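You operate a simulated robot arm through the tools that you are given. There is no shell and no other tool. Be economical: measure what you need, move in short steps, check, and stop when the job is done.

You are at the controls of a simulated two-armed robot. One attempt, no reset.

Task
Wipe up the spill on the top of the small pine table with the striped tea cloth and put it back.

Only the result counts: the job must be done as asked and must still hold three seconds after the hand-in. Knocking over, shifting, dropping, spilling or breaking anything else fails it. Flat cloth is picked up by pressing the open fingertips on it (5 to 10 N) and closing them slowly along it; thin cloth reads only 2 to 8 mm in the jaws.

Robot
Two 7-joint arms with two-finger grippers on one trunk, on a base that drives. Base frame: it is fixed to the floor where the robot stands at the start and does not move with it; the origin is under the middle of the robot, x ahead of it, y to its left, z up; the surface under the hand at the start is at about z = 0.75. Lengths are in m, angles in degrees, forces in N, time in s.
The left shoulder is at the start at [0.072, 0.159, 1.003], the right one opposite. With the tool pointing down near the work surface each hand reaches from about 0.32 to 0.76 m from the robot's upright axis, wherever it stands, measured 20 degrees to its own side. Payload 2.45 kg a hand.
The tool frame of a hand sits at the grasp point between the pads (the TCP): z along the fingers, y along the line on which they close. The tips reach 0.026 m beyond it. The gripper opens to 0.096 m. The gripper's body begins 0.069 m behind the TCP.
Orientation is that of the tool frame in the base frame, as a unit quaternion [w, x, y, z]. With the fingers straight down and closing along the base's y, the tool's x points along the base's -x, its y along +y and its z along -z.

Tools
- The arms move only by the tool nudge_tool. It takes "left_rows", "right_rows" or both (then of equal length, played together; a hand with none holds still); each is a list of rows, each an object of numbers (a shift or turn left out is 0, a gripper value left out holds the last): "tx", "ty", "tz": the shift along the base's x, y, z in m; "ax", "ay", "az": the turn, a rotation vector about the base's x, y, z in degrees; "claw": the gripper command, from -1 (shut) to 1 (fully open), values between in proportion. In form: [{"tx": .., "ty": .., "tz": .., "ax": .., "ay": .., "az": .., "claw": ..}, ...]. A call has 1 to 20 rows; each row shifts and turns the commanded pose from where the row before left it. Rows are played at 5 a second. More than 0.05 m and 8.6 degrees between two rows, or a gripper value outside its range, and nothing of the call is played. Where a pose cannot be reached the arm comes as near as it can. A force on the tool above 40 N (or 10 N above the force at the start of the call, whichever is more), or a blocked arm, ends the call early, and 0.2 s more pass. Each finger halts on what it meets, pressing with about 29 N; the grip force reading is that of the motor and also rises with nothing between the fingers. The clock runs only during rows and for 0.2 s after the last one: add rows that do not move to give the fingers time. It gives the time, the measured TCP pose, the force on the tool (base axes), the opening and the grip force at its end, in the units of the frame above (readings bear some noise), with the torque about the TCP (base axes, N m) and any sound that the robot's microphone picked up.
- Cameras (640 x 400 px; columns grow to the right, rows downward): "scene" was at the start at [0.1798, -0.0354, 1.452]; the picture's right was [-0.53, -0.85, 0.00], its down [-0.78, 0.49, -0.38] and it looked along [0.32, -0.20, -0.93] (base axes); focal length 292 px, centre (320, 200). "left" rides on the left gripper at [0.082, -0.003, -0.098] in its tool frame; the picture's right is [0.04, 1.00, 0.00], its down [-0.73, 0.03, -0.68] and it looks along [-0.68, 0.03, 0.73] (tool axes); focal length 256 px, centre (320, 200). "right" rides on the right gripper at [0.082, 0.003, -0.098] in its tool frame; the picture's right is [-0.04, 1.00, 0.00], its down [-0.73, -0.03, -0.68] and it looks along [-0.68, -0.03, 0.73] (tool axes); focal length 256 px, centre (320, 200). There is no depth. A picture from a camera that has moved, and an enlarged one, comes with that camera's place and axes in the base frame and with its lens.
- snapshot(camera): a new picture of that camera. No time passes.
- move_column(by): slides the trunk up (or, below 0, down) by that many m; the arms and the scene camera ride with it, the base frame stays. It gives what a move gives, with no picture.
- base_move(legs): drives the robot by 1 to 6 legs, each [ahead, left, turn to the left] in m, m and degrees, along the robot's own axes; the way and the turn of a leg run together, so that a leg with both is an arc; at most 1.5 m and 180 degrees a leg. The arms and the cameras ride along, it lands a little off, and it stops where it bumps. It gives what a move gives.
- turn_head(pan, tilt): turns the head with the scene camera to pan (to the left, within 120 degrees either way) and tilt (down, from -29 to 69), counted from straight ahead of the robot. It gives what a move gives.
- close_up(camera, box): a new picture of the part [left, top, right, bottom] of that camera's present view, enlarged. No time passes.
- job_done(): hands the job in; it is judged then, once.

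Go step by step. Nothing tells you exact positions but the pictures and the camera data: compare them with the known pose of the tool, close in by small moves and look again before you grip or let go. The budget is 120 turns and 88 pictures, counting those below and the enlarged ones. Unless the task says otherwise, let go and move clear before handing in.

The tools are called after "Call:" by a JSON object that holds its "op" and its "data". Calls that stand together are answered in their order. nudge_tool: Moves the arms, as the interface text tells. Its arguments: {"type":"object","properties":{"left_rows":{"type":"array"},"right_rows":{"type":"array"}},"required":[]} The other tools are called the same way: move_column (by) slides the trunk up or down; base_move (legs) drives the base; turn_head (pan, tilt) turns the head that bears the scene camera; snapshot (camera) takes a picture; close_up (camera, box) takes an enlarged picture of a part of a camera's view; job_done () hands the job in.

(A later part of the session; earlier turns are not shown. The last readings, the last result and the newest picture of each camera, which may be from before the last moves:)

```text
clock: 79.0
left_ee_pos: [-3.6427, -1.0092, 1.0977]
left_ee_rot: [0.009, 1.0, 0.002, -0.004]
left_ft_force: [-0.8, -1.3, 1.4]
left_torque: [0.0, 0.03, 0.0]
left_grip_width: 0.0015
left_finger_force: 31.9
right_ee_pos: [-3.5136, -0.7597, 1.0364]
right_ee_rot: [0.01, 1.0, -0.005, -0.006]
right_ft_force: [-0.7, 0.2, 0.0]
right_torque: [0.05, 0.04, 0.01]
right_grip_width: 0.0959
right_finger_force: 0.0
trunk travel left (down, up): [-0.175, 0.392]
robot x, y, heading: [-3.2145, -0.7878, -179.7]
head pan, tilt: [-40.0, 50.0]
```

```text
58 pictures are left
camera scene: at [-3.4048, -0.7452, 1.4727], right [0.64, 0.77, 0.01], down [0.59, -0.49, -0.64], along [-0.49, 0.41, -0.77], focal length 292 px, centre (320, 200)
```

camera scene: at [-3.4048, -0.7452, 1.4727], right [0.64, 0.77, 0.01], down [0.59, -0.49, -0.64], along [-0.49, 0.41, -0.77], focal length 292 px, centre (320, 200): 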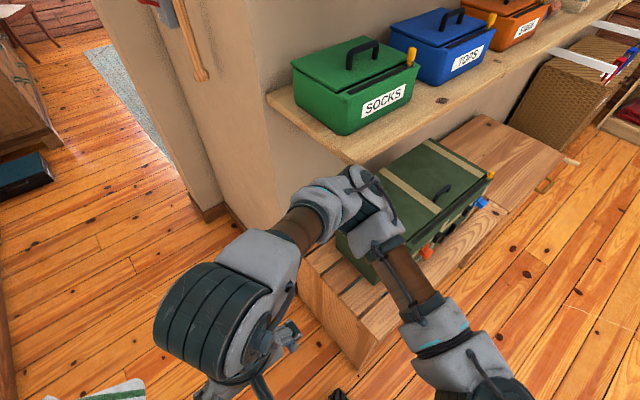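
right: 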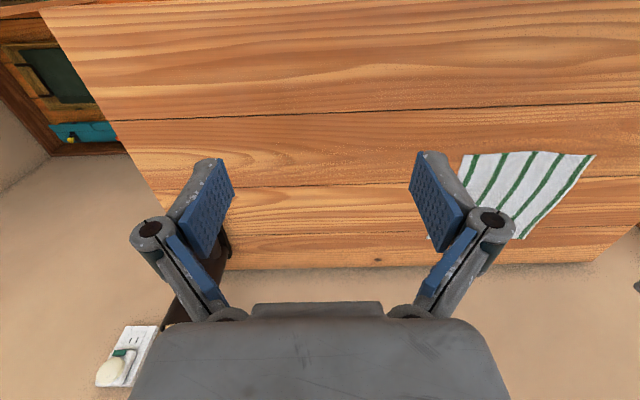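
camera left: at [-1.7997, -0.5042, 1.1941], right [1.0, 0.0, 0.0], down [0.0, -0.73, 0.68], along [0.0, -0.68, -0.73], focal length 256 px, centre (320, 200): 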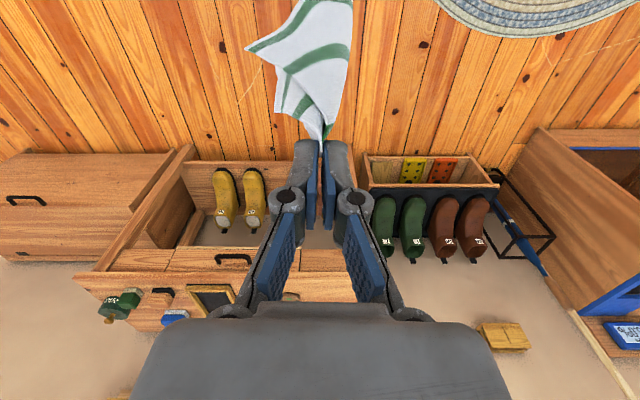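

The boxes are undisturbed and the right arm is now tucked (elbow clear of the shelf). I go on ahead, then shift left.

Call:
{"op": "base_move", "data": {"legs": [[0.28, 0.03, 0]]}}

```text
clock: 81.0
left_ee_pos: [-3.9226, -1.0383, 1.0976]
left_ee_rot: [0.01, 1.0, 0.002, -0.004]
left_ft_force: [-0.9, 1.5, 0.7]
left_torque: [-0.01, -0.05, -0.01]
left_grip_width: 0.001
left_finger_force: 25.2
right_ee_pos: [-3.7938, -0.7875, 1.037]
right_ee_rot: [0.01, 1.0, -0.006, -0.006]
right_ft_force: [0.5, -0.4, 0.1]
right_torque: [-0.04, -0.05, 0.02]
right_grip_width: 0.0962
right_finger_force: 0.1
trunk travel left (down, up): [-0.175, 0.392]
robot x, y, heading: [-3.4945, -0.8154, -180.3]
head pan, tilt: [-40.0, 50.0]
```

That works. Now left to the passage centre and onward into the doorway.

Call:
{"op": "base_move", "data": {"legs": [[0.1, 0.06, 0], [0.1, 0.2, 0], [0.6, 0, 0]]}}

Call:
{"op": "turn_head", "data": {"pan": -30, "tilt": 30}}

Call:
{"op": "snapshot", "data": {"camera": "scene"}}

```text
clock: 86.5
left_ee_pos: [-4.707, -1.3104, 1.1013]
left_ee_rot: [0.012, 1.0, 0.009, -0.007]
left_ft_force: [-0.8, 0.6, -0.7]
left_torque: [0.02, -0.03, 0.01]
left_grip_width: 0.0024
left_finger_force: 26.8
right_ee_pos: [-4.5819, -1.0588, 1.0382]
right_ee_rot: [0.011, 1.0, 0.003, -0.007]
right_ft_force: [-0.2, -0.4, -0.5]
right_torque: [0.02, -0.04, 0.05]
right_grip_width: 0.0958
right_finger_force: 0.0
trunk travel left (down, up): [-0.175, 0.392]
robot x, y, heading: [-4.2846, -1.0881, -178.9]
head pan, tilt: [-40.0, 50.0]
```

```text
clock: 87.3
left_ee_pos: [-4.7033, -1.3159, 1.1022]
left_ee_rot: [0.009, 1.0, 0.011, -0.007]
left_ft_force: [-0.9, -0.5, -0.1]
left_torque: [-0.09, 0.0, -0.01]
left_grip_width: 0.0011
left_finger_force: 26.6
right_ee_pos: [-4.5772, -1.064, 1.0395]
right_ee_rot: [0.009, 1.0, 0.004, -0.009]
right_ft_force: [-0.6, -0.2, 0.0]
right_torque: [0.03, 0.0, 0.0]
right_grip_width: 0.096
right_finger_force: 0.1
trunk travel left (down, up): [-0.175, 0.392]
robot x, y, heading: [-4.2842, -1.0879, -178.7]
head pan, tilt: [-30.0, 30.0]
```

```text
57 pictures are left
camera scene: at [-4.4956, -1.0401, 1.5017], right [0.48, 0.88, 0.0], down [0.44, -0.25, -0.86], along [-0.76, 0.42, -0.51], focal length 292 px, centre (320, 200)
```

scene: 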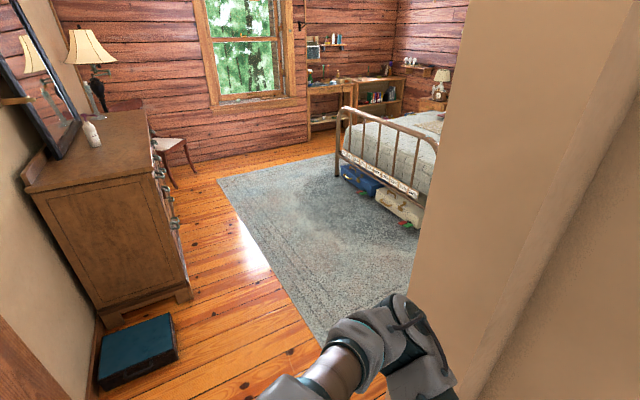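

This is a bedroom. I go forward through the doorway and look around.

Call:
{"op": "base_move", "data": {"legs": [[0.9, -0.05, -1]]}}

Call:
{"op": "turn_head", "data": {"pan": -75, "tilt": 25}}

Call:
{"op": "snapshot", "data": {"camera": "scene"}}

Call:
{"op": "turn_head", "data": {"pan": -25, "tilt": 20}}

Call:
{"op": "snapshot", "data": {"camera": "scene"}}

```text
clock: 92.0
left_ee_pos: [-5.6057, -1.2306, 1.1036]
left_ee_rot: [0.011, 1.0, -0.017, -0.008]
left_ft_force: [-0.4, 0.3, 0.2]
left_torque: [0.0, 0.01, -0.03]
left_grip_width: 0.0027
left_finger_force: 28.1
right_ee_pos: [-5.4683, -0.9873, 1.0399]
right_ee_rot: [0.011, 1.0, -0.024, -0.009]
right_ft_force: [-1.2, 0.9, -0.2]
right_torque: [0.0, -0.02, -0.04]
right_grip_width: 0.096
right_finger_force: 0.0
trunk travel left (down, up): [-0.175, 0.392]
robot x, y, heading: [-5.1736, -1.0286, 178.2]
head pan, tilt: [-30.0, 30.0]
```

```text
clock: 93.2
left_ee_pos: [-5.6019, -1.2264, 1.1048]
left_ee_rot: [0.014, 1.0, -0.016, -0.01]
left_ft_force: [-0.2, 0.7, -0.5]
left_torque: [-0.02, 0.04, 0.01]
left_grip_width: 0.0031
left_finger_force: 29.9
right_ee_pos: [-5.4642, -0.9804, 1.0407]
right_ee_rot: [0.014, 1.0, -0.023, -0.012]
right_ft_force: [-0.2, 1.0, 0.4]
right_torque: [-0.01, 0.05, 0.0]
right_grip_width: 0.096
right_finger_force: 0.1
trunk travel left (down, up): [-0.175, 0.392]
robot x, y, heading: [-5.1797, -1.0306, 178.1]
head pan, tilt: [-75.0, 25.0]
```

```text
56 pictures are left
camera scene: at [-5.3285, -0.9292, 1.5098], right [0.97, 0.23, 0.0], down [0.1, -0.42, -0.9], along [-0.2, 0.88, -0.43], focal length 292 px, centre (320, 200)
```

scene: 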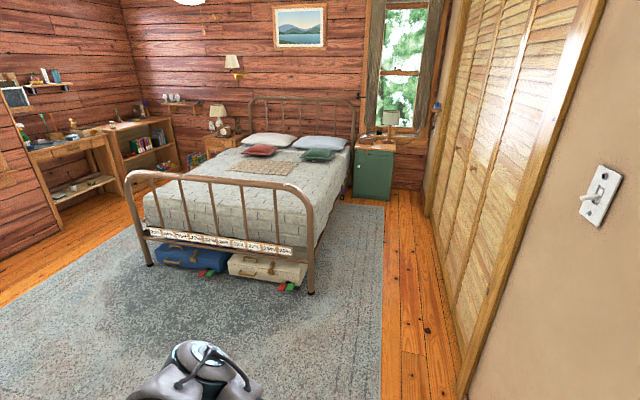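

```text
clock: 94.3
left_ee_pos: [-5.6015, -1.2383, 1.1028]
left_ee_rot: [0.008, 1.0, -0.016, -0.009]
left_ft_force: [-0.7, -0.4, 0.1]
left_torque: [0.02, 0.0, 0.04]
left_grip_width: 0.0021
left_finger_force: 31.5
right_ee_pos: [-5.4645, -0.9938, 1.0408]
right_ee_rot: [0.009, 1.0, -0.023, -0.012]
right_ft_force: [-0.7, -0.6, 0.2]
right_torque: [0.06, 0.02, -0.01]
right_grip_width: 0.096
right_finger_force: 0.1
trunk travel left (down, up): [-0.175, 0.392]
robot x, y, heading: [-5.1762, -1.0326, 178.1]
head pan, tilt: [-25.0, 20.0]
```

```text
55 pictures are left
camera scene: at [-5.3912, -0.9961, 1.5183], right [0.45, 0.89, 0.01], down [0.31, -0.15, -0.94], along [-0.84, 0.43, -0.34], focal length 292 px, centre (320, 200)
```

scene: 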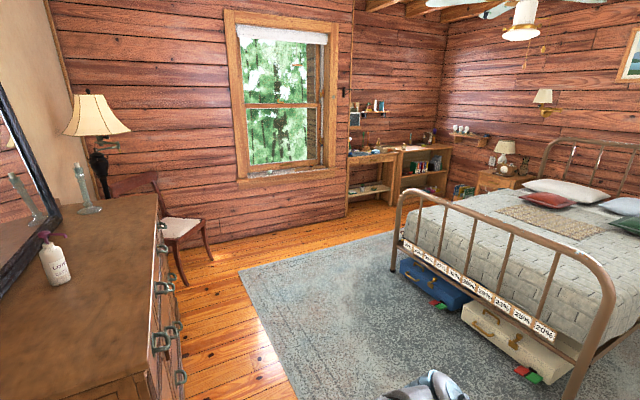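

There's a small wooden desk on the far wall and a nightstand. I enlarge both.

Call:
{"op": "close_up", "data": {"camera": "scene", "box": [335, 90, 545, 220]}}

```text
3.05 times, centred on (440, 155) of scene
camera zoom: at [-5.3912, -0.9961, 1.5183], right [0.45, 0.89, 0.01], down [0.31, -0.15, -0.94], along [-0.84, 0.43, -0.34], focal length 888 px, centre (-46, 337)
```

zoom: 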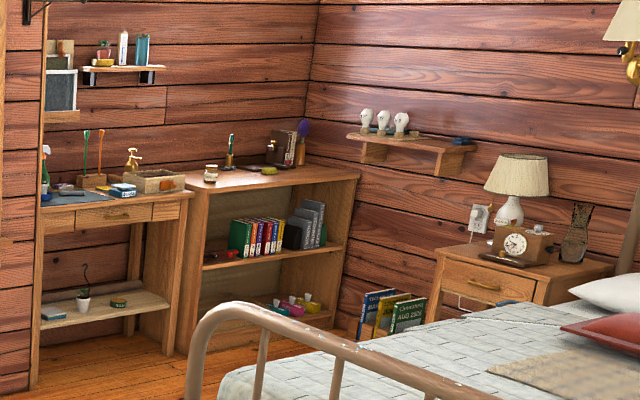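

I zoom further in on the desk top and nightstand top.

Call:
{"op": "close_up", "data": {"camera": "scene", "box": [340, 130, 404, 170]}}

Call:
{"op": "turn_head", "data": {"pan": -75, "tilt": 25}}

Call:
{"op": "close_up", "data": {"camera": "scene", "box": [340, 90, 420, 170]}}

```text
10.00 times, centred on (372, 150) of scene
camera zoom: at [-5.3912, -0.9961, 1.5183], right [0.45, 0.89, 0.01], down [0.31, -0.15, -0.94], along [-0.84, 0.43, -0.34], focal length 2916 px, centre (-200, 700)
```

zoom: 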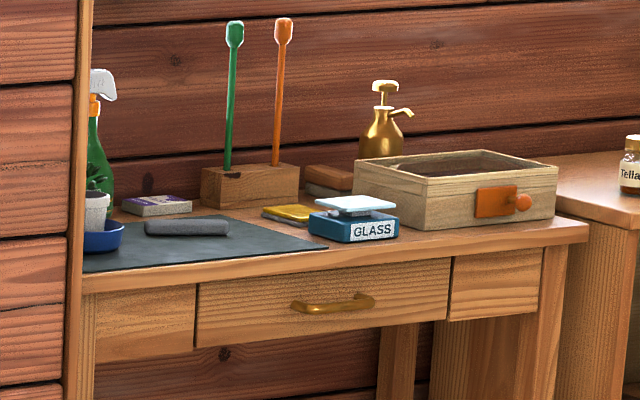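

```text
clock: 95.5
left_ee_pos: [-5.602, -1.2292, 1.1057]
left_ee_rot: [0.012, 1.0, -0.017, -0.009]
left_ft_force: [-0.5, 0.1, 0.2]
left_torque: [-0.03, -0.01, 0.01]
left_grip_width: 0.0009
left_finger_force: 26.5
right_ee_pos: [-5.4638, -0.9848, 1.0406]
right_ee_rot: [0.012, 1.0, -0.023, -0.012]
right_ft_force: [0.2, 0.0, -0.9]
right_torque: [0.01, 0.0, -0.01]
right_grip_width: 0.096
right_finger_force: 0.0
trunk travel left (down, up): [-0.175, 0.392]
robot x, y, heading: [-5.1752, -1.029, 178.0]
head pan, tilt: [-75.0, 25.0]
```

```text
5.00 times, centred on (380, 130) of scene
camera zoom: at [-5.3287, -0.9373, 1.5103], right [0.97, 0.23, 0.0], down [0.1, -0.41, -0.91], along [-0.2, 0.88, -0.42], focal length 1458 px, centre (20, 550)
```

zoom: 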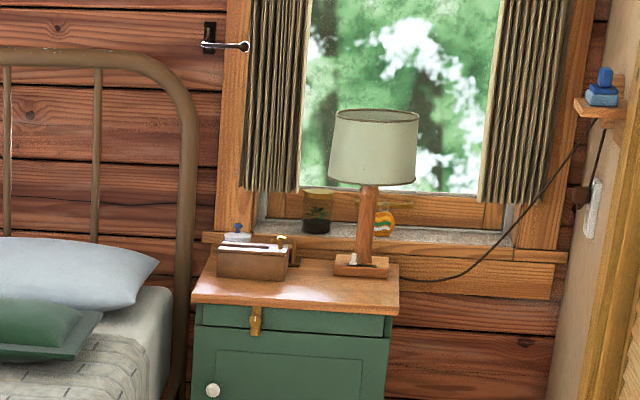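

No spill on these. There's a recess left of the desk and a side by the closet that I can't see yet; I drive a little into the bedroom and look around.

Call:
{"op": "base_move", "data": {"legs": [[0.5, -0.7, 0]]}}

Call:
{"op": "turn_head", "data": {"pan": -30, "tilt": 20}}

Call:
{"op": "snapshot", "data": {"camera": "scene"}}

Call:
{"op": "turn_head", "data": {"pan": -115, "tilt": 20}}

Call:
{"op": "snapshot", "data": {"camera": "scene"}}

```text
clock: 100.1
left_ee_pos: [-6.0739, -0.5129, 1.1037]
left_ee_rot: [0.008, 1.0, -0.019, -0.011]
left_ft_force: [-0.6, -1.7, 0.6]
left_torque: [0.11, 0.0, 0.0]
left_grip_width: 0.0011
left_finger_force: 25.8
right_ee_pos: [-5.9351, -0.2681, 1.0401]
right_ee_rot: [0.006, 1.0, -0.024, -0.011]
right_ft_force: [0.2, -0.1, 0.4]
right_torque: [0.05, 0.0, 0.0]
right_grip_width: 0.0961
right_finger_force: 0.0
trunk travel left (down, up): [-0.175, 0.392]
robot x, y, heading: [-5.6474, -0.3035, 178.1]
head pan, tilt: [-75.0, 25.0]
```

```text
clock: 101.2
left_ee_pos: [-6.0703, -0.5023, 1.106]
left_ee_rot: [0.012, 1.0, -0.018, -0.013]
left_ft_force: [-0.2, -0.7, -1.0]
left_torque: [0.0, 0.05, 0.01]
left_grip_width: 0.0013
left_finger_force: 26.2
right_ee_pos: [-5.9309, -0.2583, 1.0409]
right_ee_rot: [0.011, 1.0, -0.024, -0.013]
right_ft_force: [0.1, 0.6, -0.3]
right_torque: [0.0, 0.03, 0.0]
right_grip_width: 0.096
right_finger_force: 0.0
trunk travel left (down, up): [-0.175, 0.392]
robot x, y, heading: [-5.646, -0.2997, 178.1]
head pan, tilt: [-30.0, 20.0]
```

```text
51 pictures are left
camera scene: at [-5.858, -0.2529, 1.5181], right [0.53, 0.85, 0.0], down [0.29, -0.18, -0.94], along [-0.79, 0.5, -0.35], focal length 292 px, centre (320, 200)
```

scene: 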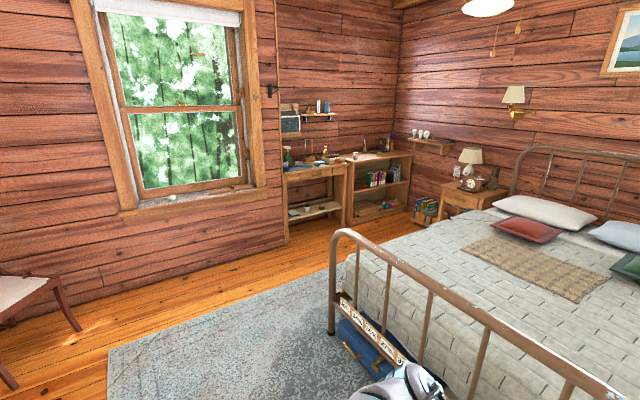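

```text
clock: 102.8
left_ee_pos: [-6.0703, -0.5059, 1.1067]
left_ee_rot: [0.011, 1.0, -0.017, -0.011]
left_ft_force: [-0.8, 0.9, -1.4]
left_torque: [-0.05, -0.03, -0.01]
left_grip_width: 0.0025
left_finger_force: 27.3
right_ee_pos: [-5.9318, -0.262, 1.0415]
right_ee_rot: [0.011, 1.0, -0.025, -0.013]
right_ft_force: [0.1, 0.1, -0.1]
right_torque: [-0.03, -0.01, 0.0]
right_grip_width: 0.096
right_finger_force: 0.2
trunk travel left (down, up): [-0.175, 0.392]
robot x, y, heading: [-5.6438, -0.3012, 178.0]
head pan, tilt: [-115.0, 20.0]
```

```text
50 pictures are left
camera scene: at [-5.7367, -0.2209, 1.5188], right [0.89, -0.45, 0.0], down [-0.15, -0.3, -0.94], along [0.43, 0.84, -0.34], focal length 292 px, centre (320, 200)
```

scene: 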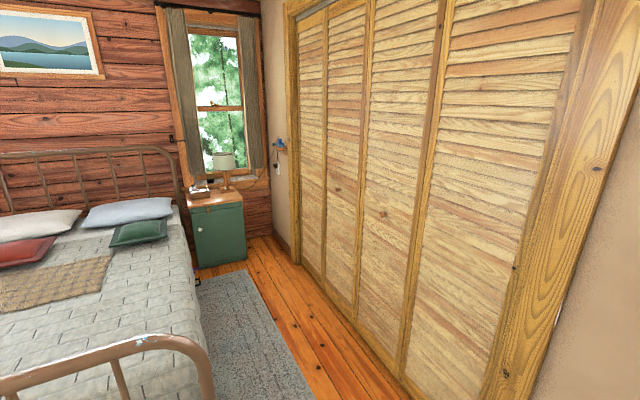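

I zoom in on the desk and the wooden nightstand from this nearer spot.

Call:
{"op": "turn_head", "data": {"pan": -30, "tilt": 20}}

Call:
{"op": "close_up", "data": {"camera": "scene", "box": [275, 140, 355, 190]}}

Call:
{"op": "close_up", "data": {"camera": "scene", "box": [350, 120, 510, 220]}}

```text
clock: 104.4
left_ee_pos: [-6.0689, -0.5049, 1.1058]
left_ee_rot: [0.011, 1.0, -0.017, -0.011]
left_ft_force: [1.0, -0.1, -1.7]
left_torque: [-0.05, 0.03, -0.02]
left_grip_width: 0.0031
left_finger_force: 32.6
right_ee_pos: [-5.9308, -0.2602, 1.0418]
right_ee_rot: [0.01, 1.0, -0.024, -0.013]
right_ft_force: [0.6, 0.5, 0.2]
right_torque: [0.03, 0.05, 0.0]
right_grip_width: 0.0963
right_finger_force: 0.1
trunk travel left (down, up): [-0.175, 0.392]
robot x, y, heading: [-5.6478, -0.3059, 178.2]
head pan, tilt: [-30.0, 20.0]
```

```text
8.00 times, centred on (315, 165) of scene
camera zoom: at [-5.8579, -0.2535, 1.5182], right [0.53, 0.85, 0.0], down [0.29, -0.18, -0.94], along [-0.79, 0.5, -0.35], focal length 2332 px, centre (360, 480)
```

zoom: 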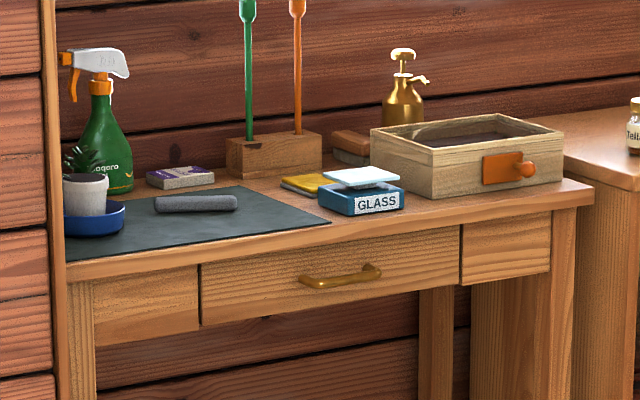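

```text
4.00 times, centred on (430, 170) of scene
camera zoom: at [-5.8579, -0.2535, 1.5182], right [0.53, 0.85, 0.0], down [0.29, -0.18, -0.94], along [-0.79, 0.5, -0.35], focal length 1166 px, centre (-120, 320)
```

zoom: 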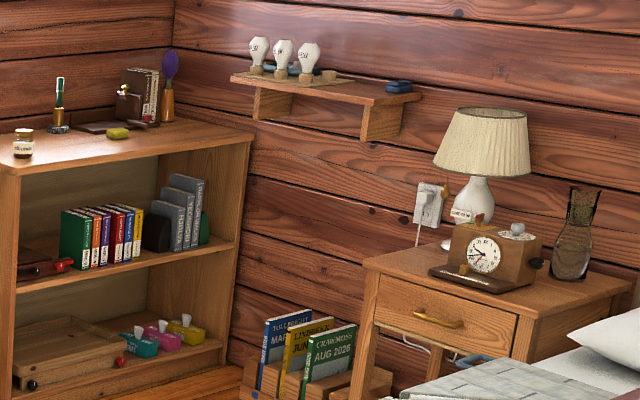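

There's no spill in the bedroom. It must be a faint one on a table in the first room, so I retrace my path.

Call:
{"op": "base_move", "data": {"legs": [[0, 0, 1.9], [-0.47, 0.73, 0], [-0.9, 0.04, 0]]}}

```text
clock: 113.7
left_ee_pos: [-4.6812, -1.2772, 1.1066]
left_ee_rot: [0.013, 1.0, -0.002, -0.012]
left_ft_force: [-0.2, -0.4, 1.4]
left_torque: [-0.01, 0.0, 0.01]
left_grip_width: 0.0022
left_finger_force: 26.7
right_ee_pos: [-4.5502, -1.0283, 1.0419]
right_ee_rot: [0.013, 1.0, -0.009, -0.013]
right_ft_force: [0.1, -0.7, -0.1]
right_torque: [-0.02, 0.0, -0.01]
right_grip_width: 0.0961
right_finger_force: 0.1
trunk travel left (down, up): [-0.175, 0.392]
robot x, y, heading: [-4.2696, -1.0645, 179.5]
head pan, tilt: [-30.0, 20.0]
```

Call:
{"op": "base_move", "data": {"legs": [[-0.57, -0.01, 0.5], [-0.1, -0.18, 0], [-0.1, -0.05, 0], [-0.28, -0.03, 0], [-0.6, 0.0, 0]]}}

Call:
{"op": "turn_head", "data": {"pan": 90, "tilt": 40}}

Call:
{"op": "snapshot", "data": {"camera": "scene"}}

```text
clock: 120.8
left_ee_pos: [-3.6279, -0.9879, 1.1126]
left_ee_rot: [0.017, 1.0, 0.006, -0.016]
left_ft_force: [-0.4, -0.9, -0.4]
left_torque: [-0.03, 0.02, 0.04]
left_grip_width: 0.0022
left_finger_force: 31.4
right_ee_pos: [-3.5012, -0.7405, 1.0436]
right_ee_rot: [0.014, 1.0, 0.005, -0.019]
right_ft_force: [-0.5, 0.6, -0.1]
right_torque: [-0.04, 0.02, -0.02]
right_grip_width: 0.0962
right_finger_force: 0.1
trunk travel left (down, up): [-0.175, 0.392]
robot x, y, heading: [-3.2246, -0.7782, -179.0]
head pan, tilt: [-30.0, 20.0]
stopped in leg 5: the robot was blocked; the commanded pose is now the measured one
```

```text
clock: 122.8
left_ee_pos: [-3.6271, -0.9867, 1.1127]
left_ee_rot: [0.017, 1.0, 0.006, -0.017]
left_ft_force: [-0.8, 0.2, 1.0]
left_torque: [-0.01, 0.01, -0.02]
left_grip_width: 0.0011
left_finger_force: 28.6
right_ee_pos: [-3.5017, -0.7393, 1.0449]
right_ee_rot: [0.015, 1.0, 0.003, -0.02]
right_ft_force: [-0.4, 0.1, -0.3]
right_torque: [0.03, -0.01, 0.0]
right_grip_width: 0.0958
right_finger_force: 0.0
trunk travel left (down, up): [-0.175, 0.392]
robot x, y, heading: [-3.2232, -0.7783, -179.1]
head pan, tilt: [90.0, 40.0]
```

```text
47 pictures are left
camera scene: at [-3.3529, -0.8769, 1.4868], right [-1.0, -0.02, 0.0], down [-0.01, 0.65, -0.76], along [0.01, -0.76, -0.65], focal length 292 px, centre (320, 200)
```

scene: 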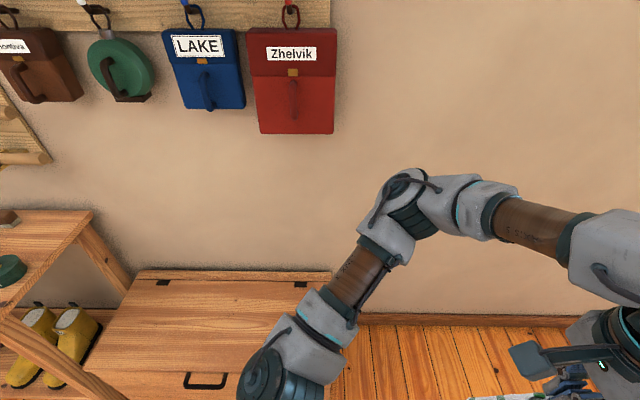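

Blocked when backing up. I look behind on both sides.

Call:
{"op": "turn_head", "data": {"pan": 120, "tilt": 60}}

Call:
{"op": "snapshot", "data": {"camera": "scene"}}

Call:
{"op": "turn_head", "data": {"pan": -110, "tilt": 55}}

Call:
{"op": "snapshot", "data": {"camera": "scene"}}

```text
clock: 123.7
left_ee_pos: [-3.626, -0.9875, 1.1129]
left_ee_rot: [0.016, 1.0, 0.006, -0.016]
left_ft_force: [-0.2, 0.6, 2.5]
left_torque: [-0.04, -0.03, 0.0]
left_grip_width: 0.0008
left_finger_force: 27.0
right_ee_pos: [-3.5025, -0.7384, 1.0449]
right_ee_rot: [0.014, 1.0, 0.004, -0.02]
right_ft_force: [0.2, 0.6, 0.0]
right_torque: [0.01, 0.0, -0.01]
right_grip_width: 0.096
right_finger_force: 0.1
trunk travel left (down, up): [-0.175, 0.392]
robot x, y, heading: [-3.2249, -0.7757, -179.2]
head pan, tilt: [120.0, 60.0]
```

```text
46 pictures are left
camera scene: at [-3.3194, -0.847, 1.4605], right [-0.86, -0.51, -0.01], down [-0.44, 0.75, -0.5], along [0.26, -0.42, -0.87], focal length 292 px, centre (320, 200)
```

scene: 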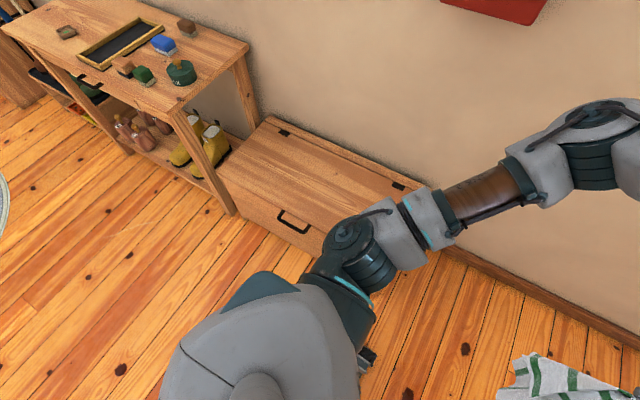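

```text
clock: 127.0
left_ee_pos: [-3.6273, -0.9872, 1.1128]
left_ee_rot: [0.018, 1.0, 0.006, -0.016]
left_ft_force: [-0.6, -0.3, -1.4]
left_torque: [0.03, -0.04, -0.04]
left_grip_width: 0.0027
left_finger_force: 30.3
right_ee_pos: [-3.5024, -0.7388, 1.0441]
right_ee_rot: [0.014, 1.0, 0.004, -0.021]
right_ft_force: [0.6, 0.0, 0.3]
right_torque: [0.02, -0.01, 0.01]
right_grip_width: 0.096
right_finger_force: 0.0
trunk travel left (down, up): [-0.175, 0.392]
robot x, y, heading: [-3.2272, -0.7777, -179.1]
head pan, tilt: [-110.0, 55.0]
```

```text
45 pictures are left
camera scene: at [-3.3297, -0.72, 1.4673], right [0.95, -0.33, 0.0], down [-0.27, -0.77, -0.58], along [0.19, 0.55, -0.82], focal length 292 px, centre (320, 200)
```

scene: 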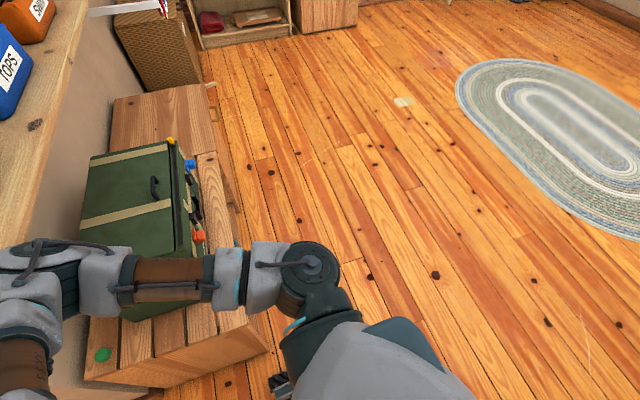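

Nothing visibly blocks; I nudge slightly away from the chest (right) and back.

Call:
{"op": "base_move", "data": {"legs": [[0.02, -0.04, -1], [-0.6, -0.05, 0]]}}

```text
clock: 127.9
left_ee_pos: [-3.6287, -0.9288, 1.1231]
left_ee_rot: [0.038, 0.999, 0.006, -0.023]
left_ft_force: [3.4, -1.2, 0.5]
left_torque: [0.15, 0.27, -0.03]
left_grip_width: 0.0024
left_finger_force: 33.1
right_ee_pos: [-3.5012, -0.6888, 1.0423]
right_ee_rot: [0.028, 0.999, 0.017, -0.027]
right_ft_force: [1.7, -1.5, -0.7]
right_torque: [0.13, 0.21, -0.01]
right_grip_width: 0.0961
right_finger_force: 0.0
trunk travel left (down, up): [-0.175, 0.392]
robot x, y, heading: [-3.2373, -0.7615, -179.2]
head pan, tilt: [-110.0, 55.0]
stopped in leg 1: the robot was blocked; the commanded pose is now the measured one
```

Moving right is what's blocked: the right elbow is beside the shelf's end. I move left a little first, then back.

Call:
{"op": "base_move", "data": {"legs": [[0.0, 0.06, 0], [-0.3, 0.0, 0]]}}

```text
clock: 130.5
left_ee_pos: [-3.3457, -1.0227, 1.1115]
left_ee_rot: [0.021, 1.0, 0.004, -0.013]
left_ft_force: [-1.5, -0.9, 0.4]
left_torque: [0.1, -0.13, 0.0]
left_grip_width: 0.0009
left_finger_force: 27.0
right_ee_pos: [-3.2135, -0.7798, 1.0396]
right_ee_rot: [0.014, 1.0, 0.013, -0.017]
right_ft_force: [0.2, -1.3, -0.7]
right_torque: [0.05, 0.02, 0.0]
right_grip_width: 0.0959
right_finger_force: 0.1
trunk travel left (down, up): [-0.175, 0.392]
robot x, y, heading: [-2.9404, -0.8266, -179.7]
head pan, tilt: [-110.0, 55.0]
```

Free now. I check that the shelf items weren't disturbed and take a sharper look at the shoe table from here.

Call:
{"op": "base_move", "data": {"legs": [[-0.65, -0.15, 0]]}}

Call:
{"op": "turn_head", "data": {"pan": -25, "tilt": 20}}

Call:
{"op": "snapshot", "data": {"camera": "scene"}}

Call:
{"op": "turn_head", "data": {"pan": 65, "tilt": 45}}

Call:
{"op": "snapshot", "data": {"camera": "scene"}}

```text
clock: 134.3
left_ee_pos: [-2.6684, -0.7841, 1.1273]
left_ee_rot: [0.055, 0.998, 0.0, -0.018]
left_ft_force: [0.5, 1.0, -0.1]
left_torque: [-0.1, 0.05, -0.03]
left_grip_width: 0.0027
left_finger_force: 33.1
right_ee_pos: [-2.5361, -0.5499, 1.0385]
right_ee_rot: [0.048, 0.999, 0.011, -0.021]
right_ft_force: [-0.2, 0.4, 0.1]
right_torque: [-0.05, -0.06, 0.02]
right_grip_width: 0.096
right_finger_force: 0.0
trunk travel left (down, up): [-0.175, 0.392]
robot x, y, heading: [-2.2738, -0.6622, -179.9]
head pan, tilt: [-110.0, 55.0]
```

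```text
clock: 135.9
left_ee_pos: [-2.6642, -0.7781, 1.128]
left_ee_rot: [0.055, 0.998, -0.002, -0.02]
left_ft_force: [0.6, 2.0, 0.4]
left_torque: [-0.19, 0.09, -0.04]
left_grip_width: 0.0011
left_finger_force: 28.7
right_ee_pos: [-2.5328, -0.5446, 1.039]
right_ee_rot: [0.046, 0.999, 0.007, -0.023]
right_ft_force: [-1.2, 2.1, 0.0]
right_torque: [-0.15, -0.08, -0.03]
right_grip_width: 0.0959
right_finger_force: 0.0
trunk travel left (down, up): [-0.175, 0.392]
robot x, y, heading: [-2.2705, -0.6516, -180.0]
head pan, tilt: [-25.0, 20.0]
```

```text
44 pictures are left
camera scene: at [-2.4858, -0.5685, 1.516], right [0.42, 0.91, -0.03], down [0.32, -0.18, -0.93], along [-0.85, 0.39, -0.36], focal length 292 px, centre (320, 200)
```

scene: 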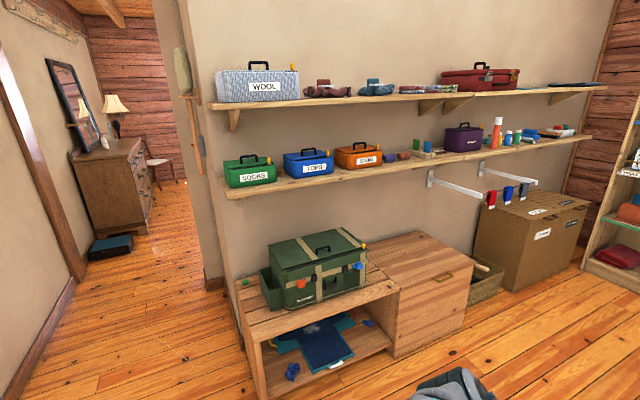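

```text
clock: 137.5
left_ee_pos: [-2.6634, -0.7775, 1.1279]
left_ee_rot: [0.055, 0.998, -0.002, -0.02]
left_ft_force: [-0.4, 1.2, 0.0]
left_torque: [-0.08, 0.05, 0.01]
left_grip_width: 0.0026
left_finger_force: 26.4
right_ee_pos: [-2.5323, -0.5434, 1.0407]
right_ee_rot: [0.047, 0.999, 0.009, -0.022]
right_ft_force: [-0.9, 0.3, -0.4]
right_torque: [-0.01, -0.01, 0.03]
right_grip_width: 0.096
right_finger_force: 0.1
trunk travel left (down, up): [-0.175, 0.392]
robot x, y, heading: [-2.2703, -0.6589, -179.8]
head pan, tilt: [65.0, 45.0]
```

```text
43 pictures are left
camera scene: at [-2.4356, -0.6862, 1.4813], right [-0.91, 0.42, -0.02], down [0.3, 0.62, -0.73], along [-0.3, -0.66, -0.69], focal length 292 px, centre (320, 200)
```

scene: 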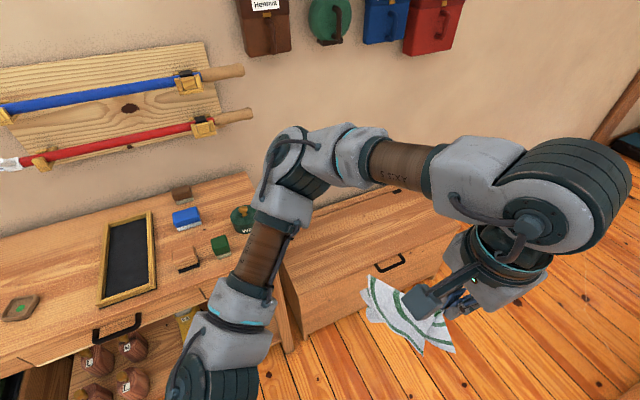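

The robot seems slightly tilted, so I look at my left rear side for contact.

Call:
{"op": "turn_head", "data": {"pan": 115, "tilt": 60}}

Call:
{"op": "snapshot", "data": {"camera": "scene"}}

Call:
{"op": "turn_head", "data": {"pan": -110, "tilt": 60}}

Call:
{"op": "snapshot", "data": {"camera": "scene"}}

```text
clock: 138.7
left_ee_pos: [-2.6643, -0.8596, 1.1198]
left_ee_rot: [0.025, 0.999, 0.003, -0.019]
left_ft_force: [-0.9, -1.9, -0.5]
left_torque: [0.12, -0.04, -0.02]
left_grip_width: 0.003
left_finger_force: 32.7
right_ee_pos: [-2.532, -0.6194, 1.0452]
right_ee_rot: [0.017, 1.0, 0.012, -0.023]
right_ft_force: [1.2, -0.3, 0.2]
right_torque: [0.01, 0.09, 0.03]
right_grip_width: 0.0961
right_finger_force: 0.0
trunk travel left (down, up): [-0.175, 0.392]
robot x, y, heading: [-2.2698, -0.6715, -179.8]
head pan, tilt: [115.0, 60.0]
```

```text
42 pictures are left
camera scene: at [-2.3724, -0.7581, 1.4592], right [-0.9, -0.43, -0.01], down [-0.37, 0.79, -0.49], along [0.22, -0.44, -0.87], focal length 292 px, centre (320, 200)
```

scene: 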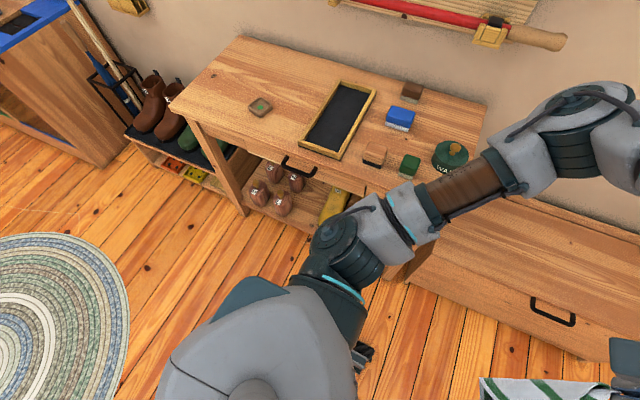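

```text
clock: 141.9
left_ee_pos: [-2.6639, -0.8237, 1.1236]
left_ee_rot: [0.04, 0.999, 0.001, -0.019]
left_ft_force: [-0.2, -1.1, 0.1]
left_torque: [-0.08, -0.05, -0.03]
left_grip_width: 0.0011
left_finger_force: 27.5
right_ee_pos: [-2.5324, -0.5861, 1.0432]
right_ee_rot: [0.03, 0.999, 0.01, -0.024]
right_ft_force: [0.4, -0.5, 0.1]
right_torque: [0.01, -0.02, 0.04]
right_grip_width: 0.096
right_finger_force: 0.1
trunk travel left (down, up): [-0.175, 0.392]
robot x, y, heading: [-2.2714, -0.6659, -179.9]
head pan, tilt: [-110.0, 60.0]
```

```text
41 pictures are left
camera scene: at [-2.379, -0.5828, 1.4594], right [0.94, -0.34, 0.01], down [-0.29, -0.82, -0.49], along [0.17, 0.46, -0.87], focal length 292 px, centre (320, 200)
```

scene: 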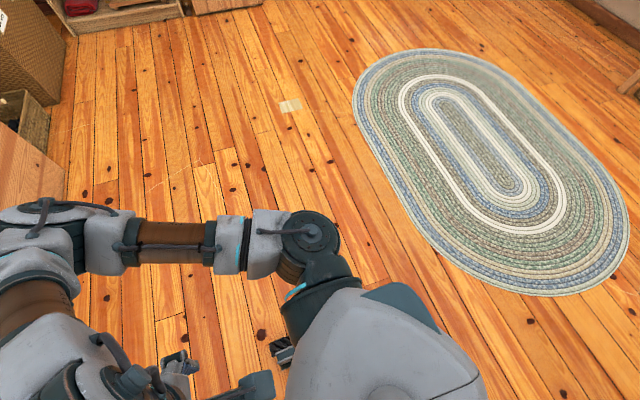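

The sway is just the trunk settling; nothing is touching. The shoe table is clean too, so I return to the starting bench to inspect its top closely for a clear spill.

Call:
{"op": "base_move", "data": {"legs": [[0, -0.6, 0], [0, 0, 180], [1.45, 0, 0]]}}

Call:
{"op": "turn_head", "data": {"pan": 0, "tilt": 30}}

Call:
{"op": "snapshot", "data": {"camera": "scene"}}

```text
clock: 159.6
left_ee_pos: [-0.4356, 0.2115, 1.1233]
left_ee_rot: [0.017, -0.04, 0.998, 0.041]
left_ft_force: [0.2, 0.1, -0.6]
left_torque: [-0.01, 0.04, 0.01]
left_grip_width: 0.0019
left_finger_force: 29.4
right_ee_pos: [-0.5493, -0.0358, 1.0422]
right_ee_rot: [0.022, -0.049, 0.998, 0.032]
right_ft_force: [0.3, 0.3, 0.4]
right_torque: [0.04, 0.04, -0.03]
right_grip_width: 0.096
right_finger_force: 0.1
trunk travel left (down, up): [-0.175, 0.392]
robot x, y, heading: [-0.8168, 0.0204, 4.6]
head pan, tilt: [-110.0, 60.0]
```

```text
clock: 161.4
left_ee_pos: [-0.4446, 0.2723, 1.1173]
left_ee_rot: [0.021, -0.041, 0.999, 0.015]
left_ft_force: [0.5, 1.7, 0.8]
left_torque: [-0.08, 0.07, 0.03]
left_grip_width: 0.002
left_finger_force: 29.2
right_ee_pos: [-0.5582, 0.022, 1.0465]
right_ee_rot: [0.026, -0.051, 0.998, 0.007]
right_ft_force: [-1.5, 0.0, -0.6]
right_torque: [0.05, -0.07, 0.03]
right_grip_width: 0.096
right_finger_force: 0.1
trunk travel left (down, up): [-0.175, 0.392]
robot x, y, heading: [-0.8141, 0.0304, 4.7]
head pan, tilt: [0.0, 30.0]
```

```text
40 pictures are left
camera scene: at [-0.5998, 0.0913, 1.5015], right [0.08, -1.0, 0.03], down [-0.5, -0.07, -0.86], along [0.86, 0.06, -0.5], focal length 292 px, centre (320, 200)
```

scene: 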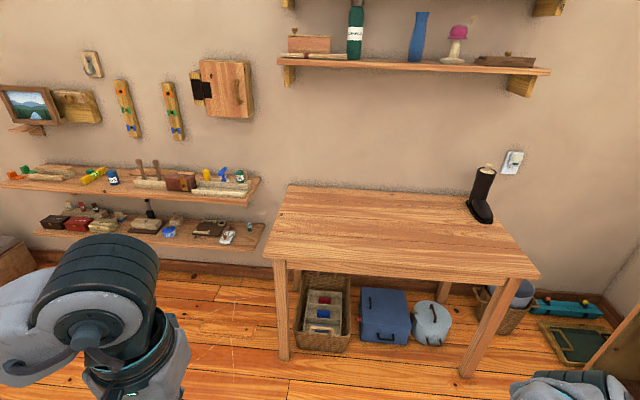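

Call:
{"op": "close_up", "data": {"camera": "scene", "box": [260, 175, 420, 275]}}

Call:
{"op": "close_up", "data": {"camera": "scene", "box": [390, 175, 550, 275]}}

```text
4.00 times, centred on (340, 225) of scene
camera zoom: at [-0.5998, 0.0913, 1.5015], right [0.08, -1.0, 0.03], down [-0.5, -0.07, -0.86], along [0.86, 0.06, -0.5], focal length 1166 px, centre (240, 100)
```

zoom: 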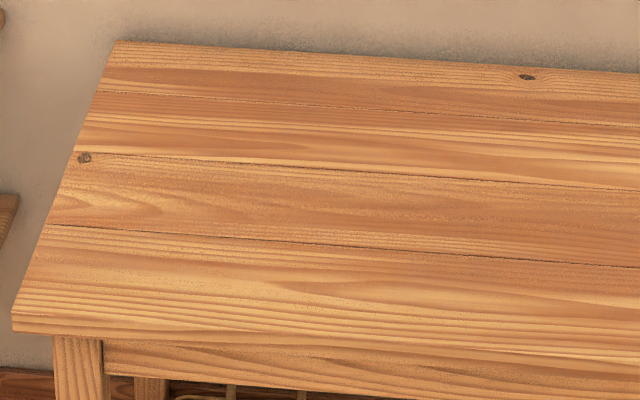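

```text
4.00 times, centred on (470, 225) of scene
camera zoom: at [-0.5998, 0.0913, 1.5015], right [0.08, -1.0, 0.03], down [-0.5, -0.07, -0.86], along [0.86, 0.06, -0.5], focal length 1166 px, centre (-280, 100)
```

zoom: 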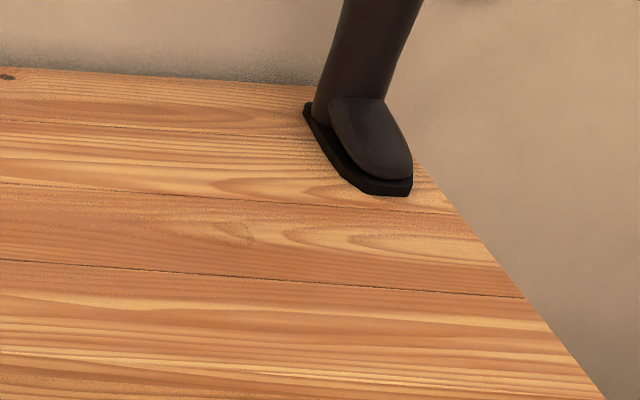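

There's a faint curved outline on the right part of the bench top; I zoom in on it.

Call:
{"op": "close_up", "data": {"camera": "scene", "box": [412, 205, 484, 250]}}

```text
8.89 times, centred on (448, 228) of scene
camera zoom: at [-0.5998, 0.0913, 1.5015], right [0.08, -1.0, 0.03], down [-0.5, -0.07, -0.86], along [0.86, 0.06, -0.5], focal length 2592 px, centre (-818, -44)
```

zoom: 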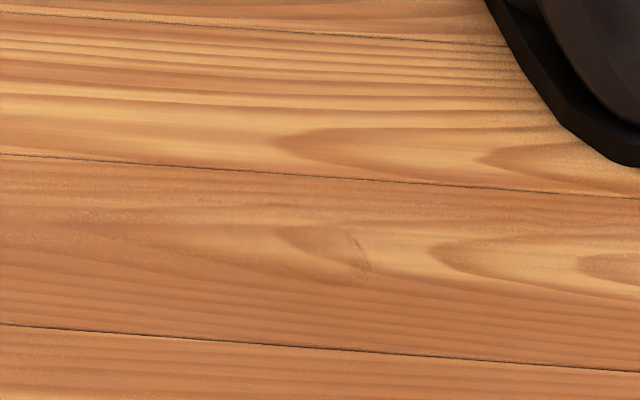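

There's a subtle transparent-looking blob near (0.47, −0.40). I drive back to the starting place and look from above.

Call:
{"op": "base_move", "data": {"legs": [[0, 0, -4.7], [0.8, -0.03, 0]]}}

Call:
{"op": "turn_head", "data": {"pan": -40, "tilt": 60}}

Call:
{"op": "snapshot", "data": {"camera": "scene"}}

```text
clock: 166.3
left_ee_pos: [0.3834, 0.1383, 1.1251]
left_ee_rot: [0.02, 0.005, 0.999, 0.04]
left_ft_force: [-0.3, -1.3, 0.8]
left_torque: [0.07, 0.0, -0.02]
left_grip_width: 0.0018
left_finger_force: 28.9
right_ee_pos: [0.2491, -0.0981, 1.0437]
right_ee_rot: [0.025, -0.005, 0.999, 0.031]
right_ft_force: [1.1, -0.7, -0.9]
right_torque: [0.04, 0.08, 0.02]
right_grip_width: 0.0961
right_finger_force: 0.1
trunk travel left (down, up): [-0.175, 0.392]
robot x, y, heading: [-0.0064, -0.0162, -0.4]
head pan, tilt: [0.0, 30.0]
```

```text
clock: 167.3
left_ee_pos: [0.3793, 0.2146, 1.1148]
left_ee_rot: [0.022, 0.002, 1.0, 0.009]
left_ft_force: [0.6, 1.4, 0.0]
left_torque: [-0.1, 0.02, 0.02]
left_grip_width: 0.002
left_finger_force: 28.8
right_ee_pos: [0.2454, -0.0269, 1.0482]
right_ee_rot: [0.027, -0.007, 1.0, 0.002]
right_ft_force: [-1.4, 0.6, 0.3]
right_torque: [-0.03, -0.07, 0.01]
right_grip_width: 0.0961
right_finger_force: 0.1
trunk travel left (down, up): [-0.175, 0.392]
robot x, y, heading: [-0.0072, -0.0073, -0.5]
head pan, tilt: [-40.0, 60.0]
```

```text
36 pictures are left
camera scene: at [0.1738, -0.0137, 1.4608], right [-0.64, -0.76, 0.02], down [-0.66, 0.54, -0.51], along [0.38, -0.34, -0.86], focal length 292 px, centre (320, 200)
```

scene: 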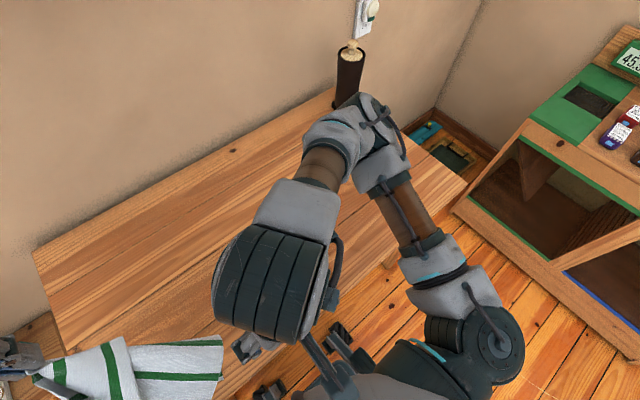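

The right arm blocks the view; I move it back to its starting side so its own camera looks at the spot.

Call:
{"op": "nudge_tool", "data": {"right_rows": [{"ty": -0.045, "ay": 3}, {"ty": -0.045}, {"ty": -0.045}, {"ty": -0.045}, {"ty": -0.045}, {"ty": -0.045}, {"ty": -0.045}, {"ty": -0.03}, {}, {}, {}, {}, {}, {}, {}, {}, {}, {}]}}

Call:
{"op": "snapshot", "data": {"camera": "right"}}

```text
clock: 171.3
left_ee_pos: [0.376, 0.1503, 1.1259]
left_ee_rot: [0.026, 0.007, 0.999, 0.032]
left_ft_force: [1.0, 0.4, -0.2]
left_torque: [0.0, -0.05, -0.03]
left_grip_width: 0.0021
left_finger_force: 29.4
right_ee_pos: [0.2694, -0.3806, 1.0221]
right_ee_rot: [0.003, -0.003, 1.0, 0.023]
right_ft_force: [0.0, 0.8, 0.1]
right_torque: [-0.04, -0.03, -0.02]
right_grip_width: 0.0959
right_finger_force: 0.0
right hand out of reach, approached as far as the arm can: row 7, 8
trunk travel left (down, up): [-0.175, 0.392]
robot x, y, heading: [-0.0098, -0.0208, -0.3]
head pan, tilt: [-40.0, 60.0]
stopped in row 18 (right hand): the arm was blocked; the commanded pose is now the measured one
```

```text
35 pictures are left
camera right: at [0.1872, -0.3836, 1.1199], right [0.04, 1.0, 0.05], down [0.73, -0.06, 0.68], along [0.68, 0.01, -0.73], focal length 256 px, centre (320, 200)
```

right: 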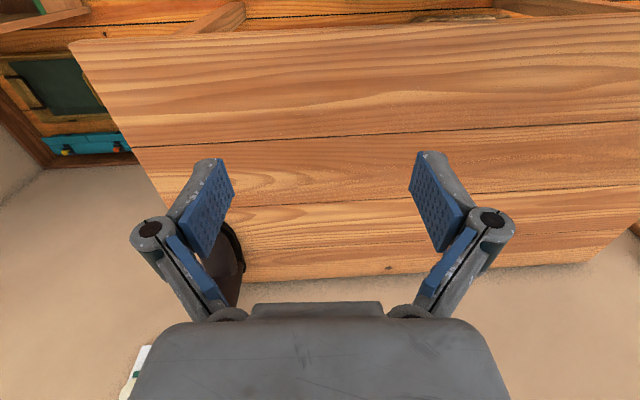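

Call:
{"op": "close_up", "data": {"camera": "right", "box": [232, 105, 424, 225]}}

Call:
{"op": "close_up", "data": {"camera": "right", "box": [380, 90, 640, 252]}}

```text
3.33 times, centred on (328, 165) of right
camera zoom: at [0.1872, -0.3836, 1.1199], right [0.04, 1.0, 0.05], down [0.73, -0.06, 0.68], along [0.68, 0.01, -0.73], focal length 853 px, centre (293, 317)
```

zoom: 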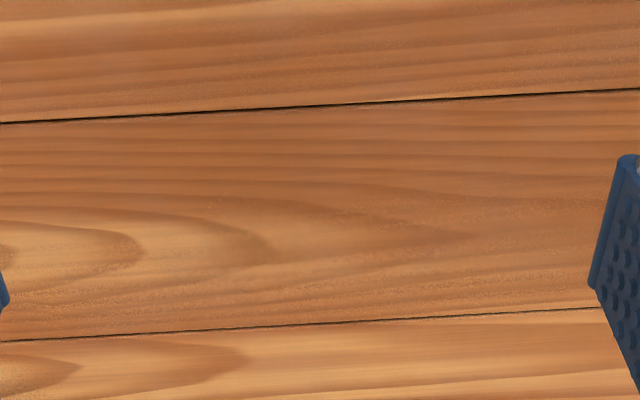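

```text
2.46 times, centred on (510, 171) of right
camera zoom: at [0.1872, -0.3836, 1.1199], right [0.04, 1.0, 0.05], down [0.73, -0.06, 0.68], along [0.68, 0.01, -0.73], focal length 630 px, centre (-148, 271)
```

zoom: 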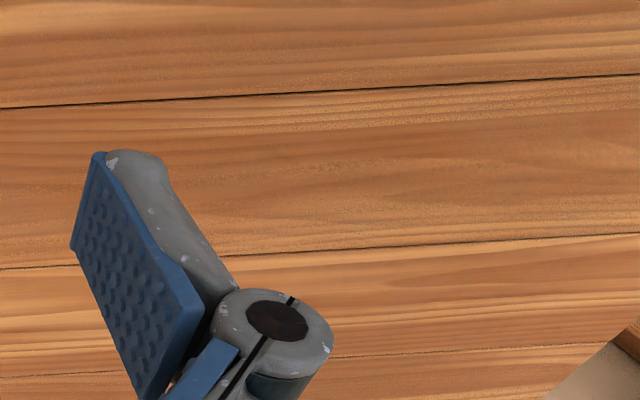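

The faint arc seen from afar isn't obvious from above; I lower the right hand and tilt its camera for a glancing view of the spot.

Call:
{"op": "nudge_tool", "data": {"right_rows": [{"tz": -0.04, "ay": -5}, {"tz": -0.04, "ay": -5}, {"tz": -0.04, "ay": -5}, {"tz": -0.03, "ay": -5}, {}, {}, {}, {}]}}

Call:
{"op": "snapshot", "data": {"camera": "right"}}

```text
clock: 173.1
left_ee_pos: [0.3762, 0.1713, 1.1224]
left_ee_rot: [0.024, 0.006, 0.999, 0.023]
left_ft_force: [-0.1, 1.3, 0.6]
left_torque: [-0.05, -0.01, -0.01]
left_grip_width: 0.0021
left_finger_force: 28.7
right_ee_pos: [0.3169, -0.3998, 0.9068]
right_ee_rot: [0.175, -0.009, 0.984, 0.015]
right_ft_force: [-0.7, 0.2, 0.1]
right_torque: [-0.02, 0.03, -0.02]
right_grip_width: 0.0958
right_finger_force: 0.1
right hand out of reach, approached as far as the arm can: row 2, 3, 4
trunk travel left (down, up): [-0.175, 0.392]
robot x, y, heading: [-0.0061, -0.0191, -0.5]
head pan, tilt: [-40.0, 60.0]
```

```text
32 pictures are left
camera right: at [0.2052, -0.3999, 0.9707], right [0.01, 1.0, 0.04], down [0.45, -0.04, 0.89], along [0.89, 0.01, -0.45], focal length 256 px, centre (320, 200)
```

right: 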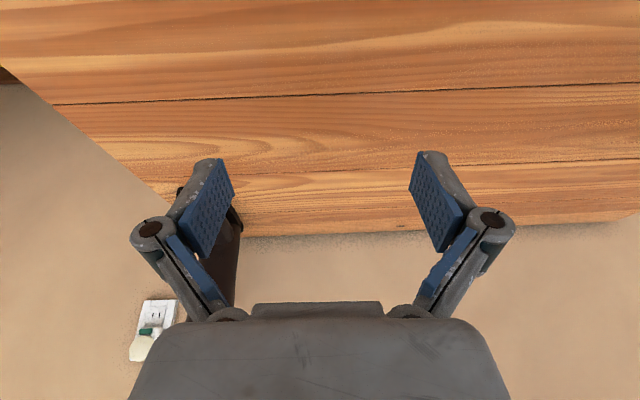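

Call:
{"op": "close_up", "data": {"camera": "right", "box": [200, 80, 440, 230]}}

```text
2.67 times, centred on (320, 155) of right
camera zoom: at [0.2052, -0.3999, 0.9707], right [0.01, 1.0, 0.04], down [0.45, -0.04, 0.89], along [0.89, 0.01, -0.45], focal length 683 px, centre (320, 320)
```

zoom: 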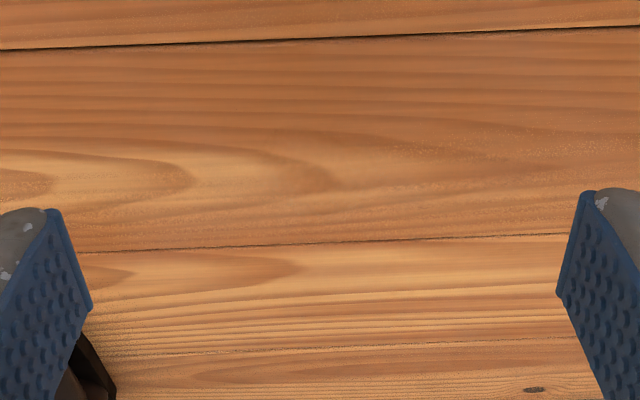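

I zoom harder on the suspicious spot in this glancing view.

Call:
{"op": "close_up", "data": {"camera": "right", "box": [256, 120, 352, 180]}}

```text
6.67 times, centred on (304, 150) of right
camera zoom: at [0.2052, -0.3999, 0.9707], right [0.01, 1.0, 0.04], down [0.45, -0.04, 0.89], along [0.89, 0.01, -0.45], focal length 1707 px, centre (427, 533)
```

zoom: 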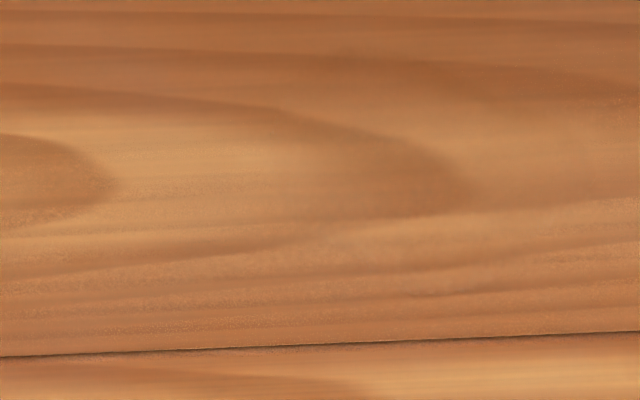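

The stipple vanishes inside a smooth patch here with an edge near (0.52, −0.40) and (0.47, −0.42): a clear spill. I look at its other side to find the extent.

Call:
{"op": "close_up", "data": {"camera": "right", "box": [320, 110, 416, 170]}}

Call:
{"op": "close_up", "data": {"camera": "right", "box": [256, 70, 416, 170]}}

```text
6.67 times, centred on (368, 140) of right
camera zoom: at [0.2052, -0.3999, 0.9707], right [0.01, 1.0, 0.04], down [0.45, -0.04, 0.89], along [0.89, 0.01, -0.45], focal length 1707 px, centre (0, 600)
```

zoom: 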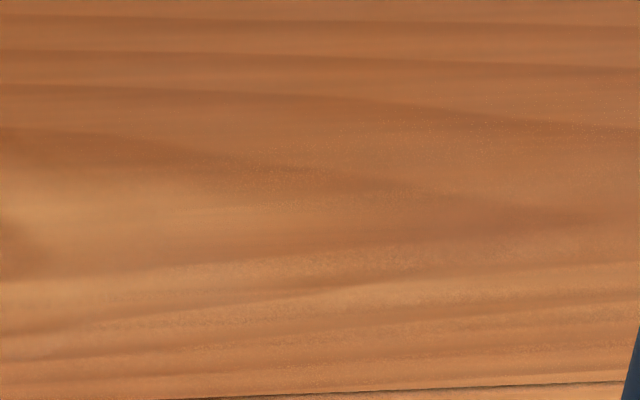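

```text
4.00 times, centred on (336, 120) of right
camera zoom: at [0.2052, -0.3999, 0.9707], right [0.01, 1.0, 0.04], down [0.45, -0.04, 0.89], along [0.89, 0.01, -0.45], focal length 1024 px, centre (256, 520)
```

zoom: 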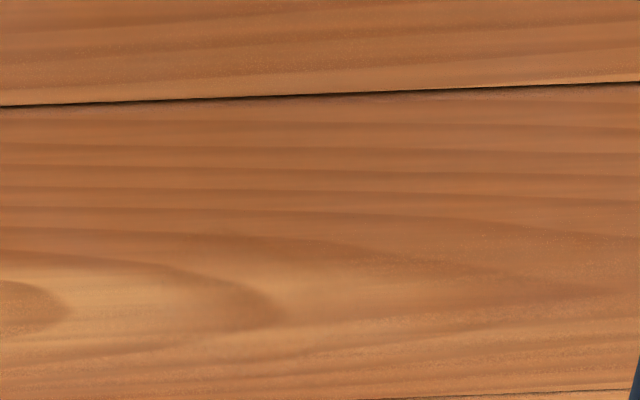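

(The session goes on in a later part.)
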